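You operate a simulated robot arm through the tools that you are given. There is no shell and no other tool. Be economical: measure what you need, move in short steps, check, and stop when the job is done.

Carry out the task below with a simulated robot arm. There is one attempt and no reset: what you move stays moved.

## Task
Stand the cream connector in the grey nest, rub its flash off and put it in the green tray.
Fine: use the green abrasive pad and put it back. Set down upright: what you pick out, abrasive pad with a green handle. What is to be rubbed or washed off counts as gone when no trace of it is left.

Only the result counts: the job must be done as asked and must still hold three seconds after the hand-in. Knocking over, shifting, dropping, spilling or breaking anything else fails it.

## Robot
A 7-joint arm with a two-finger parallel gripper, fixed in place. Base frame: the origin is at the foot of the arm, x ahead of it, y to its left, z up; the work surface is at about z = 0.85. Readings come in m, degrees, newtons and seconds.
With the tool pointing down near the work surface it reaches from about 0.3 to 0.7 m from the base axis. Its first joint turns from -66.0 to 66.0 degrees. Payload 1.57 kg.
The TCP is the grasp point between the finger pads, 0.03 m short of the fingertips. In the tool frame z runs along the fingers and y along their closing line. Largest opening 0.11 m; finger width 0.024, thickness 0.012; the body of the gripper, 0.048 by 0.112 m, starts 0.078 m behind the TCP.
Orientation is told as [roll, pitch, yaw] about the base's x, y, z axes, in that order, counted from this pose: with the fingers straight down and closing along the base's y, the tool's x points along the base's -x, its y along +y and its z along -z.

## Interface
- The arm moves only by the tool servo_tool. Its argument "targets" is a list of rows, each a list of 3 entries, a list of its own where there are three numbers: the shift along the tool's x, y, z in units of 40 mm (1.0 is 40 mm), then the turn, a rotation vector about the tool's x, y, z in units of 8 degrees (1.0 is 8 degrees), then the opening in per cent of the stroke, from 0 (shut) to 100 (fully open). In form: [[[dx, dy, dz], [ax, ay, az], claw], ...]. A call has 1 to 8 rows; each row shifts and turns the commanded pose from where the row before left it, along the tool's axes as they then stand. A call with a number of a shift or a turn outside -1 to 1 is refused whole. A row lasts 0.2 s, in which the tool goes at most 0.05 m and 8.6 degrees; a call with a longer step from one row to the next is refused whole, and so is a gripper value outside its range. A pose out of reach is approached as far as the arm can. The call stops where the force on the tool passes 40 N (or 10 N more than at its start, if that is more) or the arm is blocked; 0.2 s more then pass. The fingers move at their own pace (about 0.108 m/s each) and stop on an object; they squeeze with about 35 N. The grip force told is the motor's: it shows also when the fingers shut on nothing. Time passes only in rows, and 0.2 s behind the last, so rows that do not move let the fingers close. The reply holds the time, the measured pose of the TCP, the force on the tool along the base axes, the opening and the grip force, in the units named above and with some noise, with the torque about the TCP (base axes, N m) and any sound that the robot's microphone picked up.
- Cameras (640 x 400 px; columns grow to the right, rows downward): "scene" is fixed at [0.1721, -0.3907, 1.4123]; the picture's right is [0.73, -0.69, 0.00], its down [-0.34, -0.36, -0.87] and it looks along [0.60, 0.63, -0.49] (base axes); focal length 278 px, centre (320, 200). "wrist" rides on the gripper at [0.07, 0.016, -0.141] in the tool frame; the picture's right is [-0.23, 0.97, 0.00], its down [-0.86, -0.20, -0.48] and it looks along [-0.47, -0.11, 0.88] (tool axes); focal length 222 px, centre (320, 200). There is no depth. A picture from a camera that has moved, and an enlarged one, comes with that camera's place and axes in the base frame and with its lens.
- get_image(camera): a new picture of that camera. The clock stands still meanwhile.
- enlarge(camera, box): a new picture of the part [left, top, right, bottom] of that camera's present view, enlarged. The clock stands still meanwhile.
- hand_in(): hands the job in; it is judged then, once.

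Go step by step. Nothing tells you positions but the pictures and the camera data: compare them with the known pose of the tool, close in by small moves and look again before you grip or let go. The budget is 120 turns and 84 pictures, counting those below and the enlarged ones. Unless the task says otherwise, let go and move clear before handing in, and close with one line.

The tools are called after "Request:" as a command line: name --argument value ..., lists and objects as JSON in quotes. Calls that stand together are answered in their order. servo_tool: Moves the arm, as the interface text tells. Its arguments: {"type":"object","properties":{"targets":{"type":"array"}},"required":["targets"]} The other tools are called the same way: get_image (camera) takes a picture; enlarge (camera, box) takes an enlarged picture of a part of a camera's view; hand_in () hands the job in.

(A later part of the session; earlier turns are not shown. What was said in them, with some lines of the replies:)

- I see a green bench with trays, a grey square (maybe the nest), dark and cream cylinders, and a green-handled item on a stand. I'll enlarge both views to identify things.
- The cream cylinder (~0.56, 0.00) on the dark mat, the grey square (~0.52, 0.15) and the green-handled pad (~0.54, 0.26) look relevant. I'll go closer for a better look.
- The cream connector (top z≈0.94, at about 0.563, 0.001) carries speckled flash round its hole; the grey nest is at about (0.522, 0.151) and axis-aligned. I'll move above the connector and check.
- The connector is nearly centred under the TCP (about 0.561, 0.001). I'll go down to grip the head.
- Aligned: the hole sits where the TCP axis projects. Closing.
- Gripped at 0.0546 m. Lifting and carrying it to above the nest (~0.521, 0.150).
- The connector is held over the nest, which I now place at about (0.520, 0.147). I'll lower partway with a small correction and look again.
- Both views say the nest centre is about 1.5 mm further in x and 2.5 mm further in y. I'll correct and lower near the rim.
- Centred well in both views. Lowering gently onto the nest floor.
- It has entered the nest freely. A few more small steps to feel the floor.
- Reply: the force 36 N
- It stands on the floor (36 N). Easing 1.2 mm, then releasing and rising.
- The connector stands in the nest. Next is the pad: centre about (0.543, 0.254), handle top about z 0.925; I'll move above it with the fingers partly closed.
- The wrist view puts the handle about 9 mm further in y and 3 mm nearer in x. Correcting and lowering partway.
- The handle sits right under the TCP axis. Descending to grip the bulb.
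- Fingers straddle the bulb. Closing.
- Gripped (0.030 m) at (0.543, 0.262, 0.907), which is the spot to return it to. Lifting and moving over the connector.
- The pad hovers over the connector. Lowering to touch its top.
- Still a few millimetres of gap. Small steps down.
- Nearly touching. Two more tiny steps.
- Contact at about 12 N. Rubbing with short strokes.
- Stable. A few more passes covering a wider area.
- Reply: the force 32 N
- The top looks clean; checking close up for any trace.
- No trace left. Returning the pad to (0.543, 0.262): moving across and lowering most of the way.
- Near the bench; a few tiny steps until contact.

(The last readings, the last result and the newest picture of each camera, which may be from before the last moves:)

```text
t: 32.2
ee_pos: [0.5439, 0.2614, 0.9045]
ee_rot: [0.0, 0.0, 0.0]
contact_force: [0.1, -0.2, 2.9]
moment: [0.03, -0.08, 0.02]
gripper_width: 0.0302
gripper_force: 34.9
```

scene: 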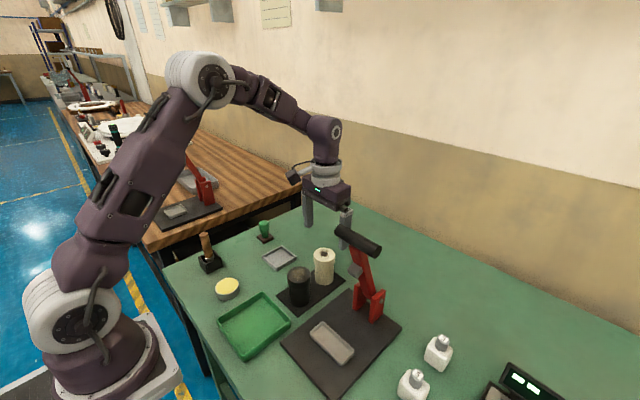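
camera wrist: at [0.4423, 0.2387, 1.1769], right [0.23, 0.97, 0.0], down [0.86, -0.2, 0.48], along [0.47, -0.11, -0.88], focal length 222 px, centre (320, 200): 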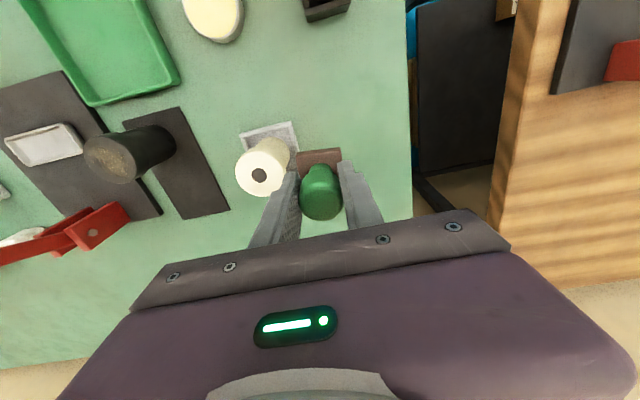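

Contact. Opening to 60 % and rising.

Request:
servo_tool --targets '[[[0, 0, 0.01], [0, 0, 0], 10], [[0, 0, 0], [0, 0, 0], 55], [[0, 0, 0], [0, 0, 0], 55], [[0, 0, -0.7], [0, 0, 0], 55], [[0, 0, -0.8], [0, 0, 0], 55], [[0, 0, -0.8], [0, 0, 0], 55], [[0, 0, -0.6], [0, 0, 0], 55]]'

Request:
get_image --camera "wrist"

Request:
enlarge --camera "scene" --box '[180, 200, 420, 380]'

```text
t: 33.8
ee_pos: [0.5422, 0.2608, 1.0208]
ee_rot: [0.0, 0.1, 0.0]
contact_force: [0.2, 0.9, -0.4]
moment: [0.02, -0.01, 0.0]
gripper_width: 0.0606
gripper_force: 0.1
```

```text
42 pictures are left
camera wrist: at [0.4728, 0.2774, 1.1625], right [0.23, 0.97, 0.0], down [0.85, -0.2, 0.48], along [0.47, -0.11, -0.88], focal length 222 px, centre (320, 200)
```

wrist: 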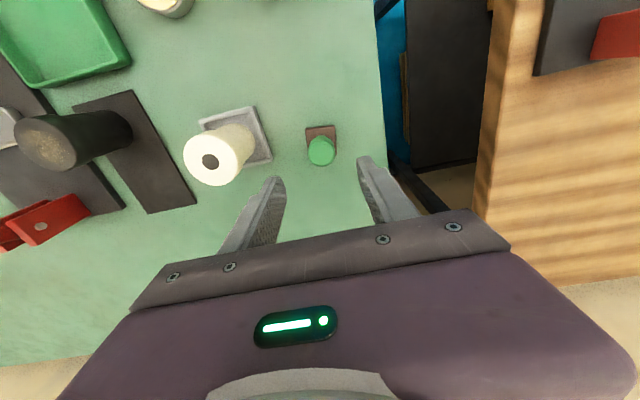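

```text
2.22 times, centred on (300, 290) of scene
camera zoom: at [0.1721, -0.3907, 1.4123], right [0.73, -0.69, 0.0], down [-0.34, -0.36, -0.87], along [0.6, 0.63, -0.49], focal length 618 px, centre (364, 0)
```

zoom: 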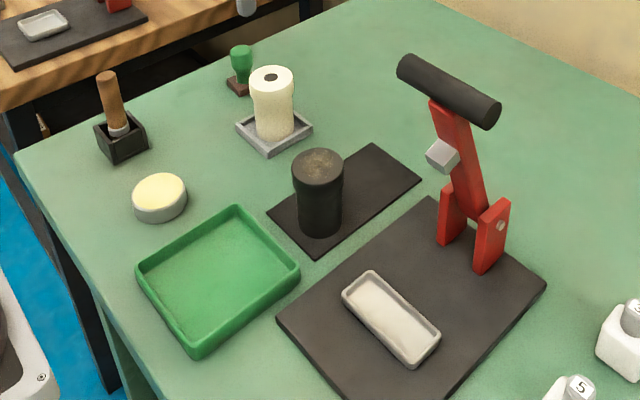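

The pad is back upright. Now back over the connector.

Request:
servo_tool --targets '[[[0.18, -0.93, 0], [0, 0, 0], 80], [[0.18, -0.93, 0], [0, 0, 0], 90], [[0.17, -0.93, 0], [0, 0, 0], 90], [[0, 0, 0], [0, 0, 0], 90]]'

Request:
enlarge --camera "wrist" --box '[240, 80, 400, 240]'

```text
t: 34.8
ee_pos: [0.5232, 0.1471, 1.0214]
ee_rot: [0.1, 0.0, 0.0]
contact_force: [-0.4, -0.4, 0.2]
moment: [0.01, -0.01, -0.05]
gripper_width: 0.0991
gripper_force: 0.2
```

```text
2.50 times, centred on (320, 160) of wrist
camera zoom: at [0.4527, 0.164, 1.1617], right [0.23, 0.97, 0.0], down [0.86, -0.2, 0.48], along [0.47, -0.11, -0.88], focal length 555 px, centre (320, 300)
```

zoom: 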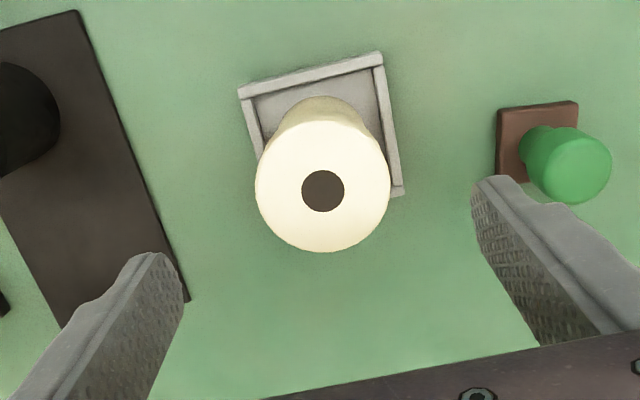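

Well aligned (2 mm nearer in x). Descending and gripping.

Request:
servo_tool --targets '[[[0.05, 0.03, 0.77], [0, 0, 0], 90], [[0, 0, 0.77], [0, 0, 0], 90], [[0, 0, 0.77], [0, 0, 0], 90], [[0, 0, 0], [0, 0, 0], 90], [[0, 0, 0], [0, 0, 0], 30], [[0, 0, 0], [0, 0, 0], 30], [[0, 0, 0], [0, 0, 0], 30], [[0, 0, 0], [0, 0, 0], 30]]'

Request:
enlarge --camera "scene" --box '[240, 200, 320, 280]'

```text
t: 36.6
ee_pos: [0.5216, 0.1486, 0.928]
ee_rot: [0.0, 0.0, 0.0]
contact_force: [0.4, 0.7, -0.4]
moment: [0.03, -0.01, 0.0]
gripper_width: 0.0545
gripper_force: 35.6
```

```text
5.00 times, centred on (280, 240) of scene
camera zoom: at [0.1721, -0.3907, 1.4123], right [0.73, -0.69, 0.0], down [-0.34, -0.36, -0.87], along [0.6, 0.63, -0.49], focal length 1391 px, centre (520, 0)
```

zoom: 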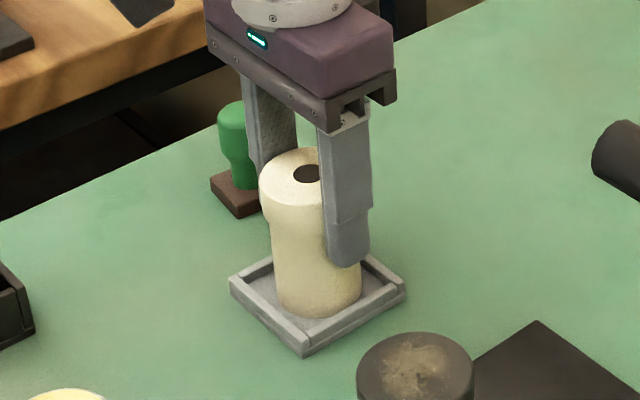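

Gripped. Lifting well clear, then carrying towards the tray.

Request:
servo_tool --targets '[[[0, 0, -0.9], [0, 0, 0], 30], [[0, 0, -0.9], [0, 0, 0], 30], [[0, 0, -0.9], [0, 0, 0], 30], [[0, 0, 0], [0, 0, 0], 30]]'

Request:
servo_tool --targets '[[[0.67, -0.6, 0], [0, 0, 0], 30], [[0.67, -0.6, 0], [0, 0, 0], 30], [[0.67, -0.6, 0], [0, 0, 0], 30], [[0.67, -0.6, 0], [0, 0, 0], 30], [[0.67, -0.6, 0], [0, 0, 0], 30], [[0.67, -0.6, 0], [0, 0, 0], 30], [[0, 0, 0], [0, 0, 0], 30]]'

Request:
get_image --camera "wrist"

Request:
enlarge --camera "scene" --box '[200, 220, 360, 370]'

```text
t: 37.6
ee_pos: [0.5215, 0.1489, 1.0368]
ee_rot: [0.0, 0.0, 0.1]
contact_force: [-1.0, 0.9, -0.7]
moment: [0.02, 0.0, 0.0]
gripper_width: 0.0546
gripper_force: 35.3
```

```text
t: 39.2
ee_pos: [0.3605, 0.0043, 1.0358]
ee_rot: [0.0, 0.0, 0.0]
contact_force: [-0.4, -0.3, -0.7]
moment: [-0.01, 0.02, 0.03]
gripper_width: 0.0543
gripper_force: 35.2
```

```text
38 pictures are left
camera wrist: at [0.2901, 0.0219, 1.1764], right [0.23, 0.97, 0.0], down [0.85, -0.2, 0.48], along [0.47, -0.11, -0.88], focal length 222 px, centre (320, 200)
```

wrist: 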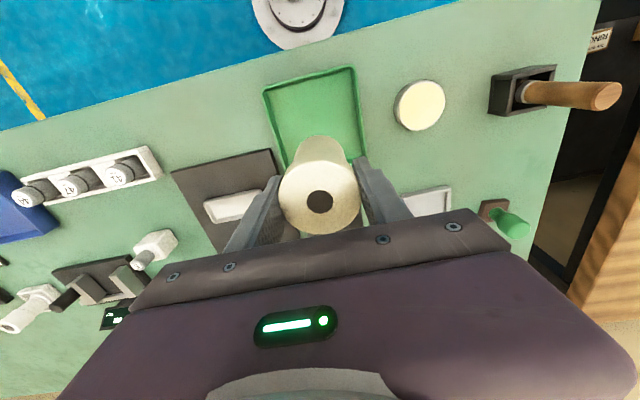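

```text
2.67 times, centred on (280, 295) of scene
camera zoom: at [0.1721, -0.3907, 1.4123], right [0.73, -0.69, 0.0], down [-0.34, -0.36, -0.87], along [0.6, 0.63, -0.49], focal length 742 px, centre (427, -53)
```

zoom: 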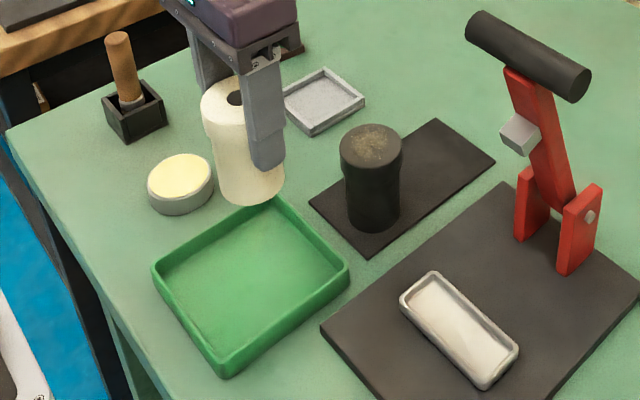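

The tray centre is about (0.348, 0.007). Small correction, then lowering.

Request:
servo_tool --targets '[[[0.2, 0.05, 0], [0, 0, 0], 30], [[0, 0, 0.8], [0, 0, 0], 30], [[0, 0, 0.8], [0, 0, 0], 30], [[0, 0, 0.75], [0, 0, 0], 30], [[0, 0, 0], [0, 0, 0], 30]]'

Request:
get_image --camera "wrist"

Request:
enlarge --camera "scene" --box '[200, 250, 310, 360]'

```text
t: 40.4
ee_pos: [0.3532, 0.0086, 0.942]
ee_rot: [0.0, -0.1, 0.0]
contact_force: [-0.2, -0.4, -1.7]
moment: [-0.03, -0.02, 0.03]
gripper_width: 0.0544
gripper_force: 34.9
```

```text
36 pictures are left
camera wrist: at [0.2833, 0.0255, 1.0827], right [0.23, 0.97, 0.0], down [0.86, -0.2, 0.48], along [0.47, -0.11, -0.88], focal length 222 px, centre (320, 200)
```

wrist: 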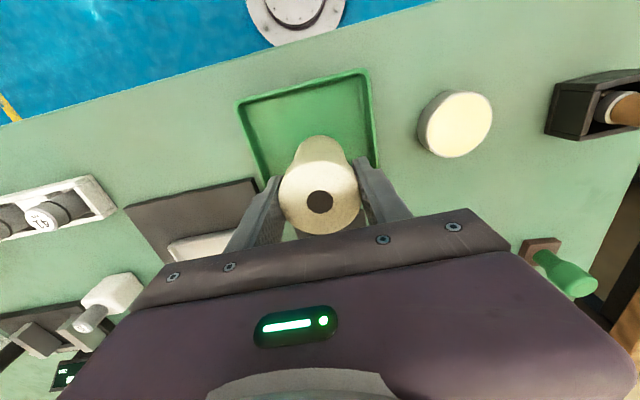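

```text
3.64 times, centred on (255, 305) of scene
camera zoom: at [0.1721, -0.3907, 1.4123], right [0.73, -0.69, 0.0], down [-0.34, -0.36, -0.87], along [0.6, 0.63, -0.49], focal length 1012 px, centre (556, -182)
```

zoom: 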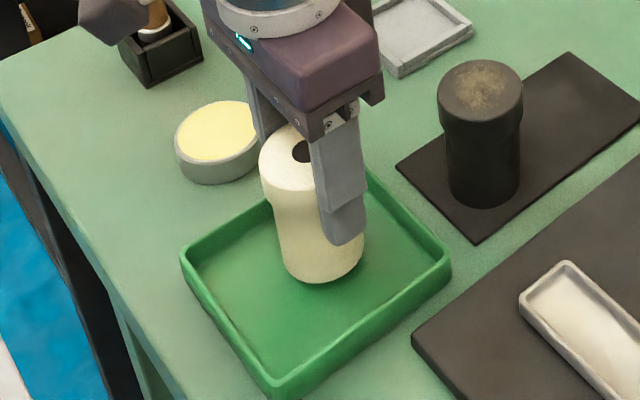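

It is well inside the tray. Lowering gently to the floor.

Request:
servo_tool --targets '[[[0, 0, 0.15], [0, 0, 0], 30], [[0, 0, 0.1], [0, 0, 0], 30], [[0, 0, 0.04], [0, 0, 0], 30], [[0, 0, 0], [0, 0, 0], 30]]'

```text
t: 41.4
ee_pos: [0.3518, 0.0083, 0.9305]
ee_rot: [-0.1, 0.0, -0.1]
contact_force: [-0.5, 1.0, -1.6]
moment: [-0.01, -0.04, -0.02]
gripper_width: 0.0544
gripper_force: 34.7
```

Request:
servo_tool --targets '[[[0, 0, 0.03], [0, 0, 0], 30], [[0, 0, 0.03], [0, 0, 0], 30], [[0, 0, 0], [0, 0, 0], 30]]'

```text
t: 42.2
ee_pos: [0.3522, 0.0077, 0.9299]
ee_rot: [0.0, 0.0, 0.0]
contact_force: [-0.6, -0.7, -1.2]
moment: [0.03, 0.02, 0.03]
gripper_width: 0.0543
gripper_force: 35.1
```

Request:
servo_tool --targets '[[[0, 0, 0.025], [0, 0, 0], 30], [[0, 0, 0.025], [0, 0, 0], 30], [[0, 0, 0], [0, 0, 0], 30]]'

```text
t: 43.0
ee_pos: [0.3516, 0.0079, 0.9269]
ee_rot: [0.0, -0.2, 0.1]
contact_force: [-3.7, 0.6, 36.4]
moment: [0.01, 0.08, -0.09]
gripper_width: 0.0546
gripper_force: 35.4
```

Contact with the tray floor. Easing off slightly, then releasing and rising.

Request:
servo_tool --targets '[[[0, 0, -0.03], [0, 0, 0], 30], [[0, 0, 0], [0, 0, 0], 60], [[0, 0, 0], [0, 0, 0], 85], [[0, 0, 0], [0, 0, 0], 85], [[0, 0, -0.8], [0, 0, 0], 85], [[0, 0, -0.8], [0, 0, 0], 85], [[0, 0, -0.8], [0, 0, 0], 85], [[0, 0, -0.8], [0, 0, 0], 85]]'

Request:
servo_tool --targets '[[[-0.5, 0, -0.8], [0, 0, 0], 85], [[-0.5, 0, -0.8], [0, 0, 0], 85], [[-0.5, 0, -0.6], [0, 0, 0], 85], [[0, 0, 0], [0, 0, 0], 85]]'

Request:
enlarge --camera "scene" --box '[180, 200, 420, 380]'

Request:
get_image --camera "wrist"

```text
t: 44.8
ee_pos: [0.3488, 0.009, 1.055]
ee_rot: [-0.1, 0.0, 0.0]
contact_force: [0.2, 0.2, 0.3]
moment: [0.03, 0.0, 0.0]
gripper_width: 0.0937
gripper_force: 0.0
```

```text
t: 45.8
ee_pos: [0.4109, 0.0083, 1.146]
ee_rot: [0.0, -0.1, 0.0]
contact_force: [0.1, 0.1, -0.1]
moment: [0.0, -0.03, 0.02]
gripper_width: 0.0934
gripper_force: 0.0
```

```text
2.22 times, centred on (300, 290) of scene
camera zoom: at [0.1721, -0.3907, 1.4123], right [0.73, -0.69, 0.0], down [-0.34, -0.36, -0.87], along [0.6, 0.63, -0.49], focal length 618 px, centre (364, 0)
```

zoom: 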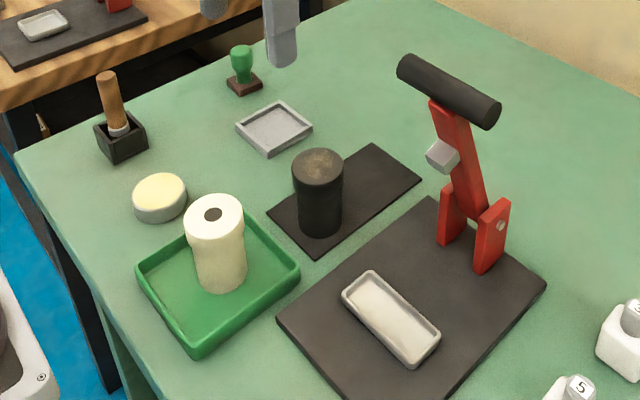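

```text
33 pictures are left
camera wrist: at [0.3406, 0.0253, 1.2863], right [0.23, 0.97, 0.0], down [0.86, -0.2, 0.48], along [0.47, -0.11, -0.88], focal length 222 px, centre (320, 200)
```

wrist: 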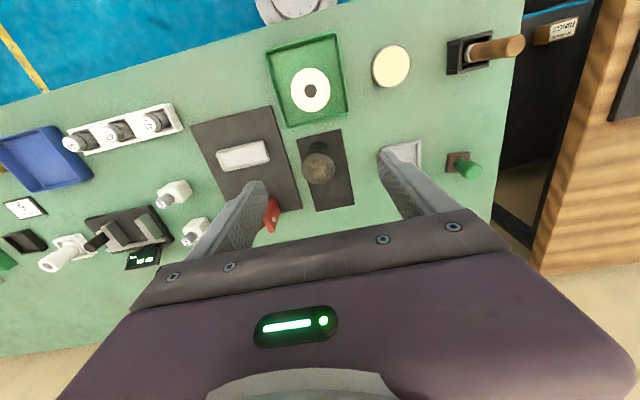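

The connector stands upright and clean in the green tray, the pad is back in its place, and everything else is unmoved. Handing in.

Request:
hand_in

```text
The job is handed in.
```

The job is handed in: I stood the cream connector in the grey nest, rubbed off its flash until the pictures showed no trace, and set it upright in the green tray. The green-handled pad is back upright within a few millimetres of its original spot.
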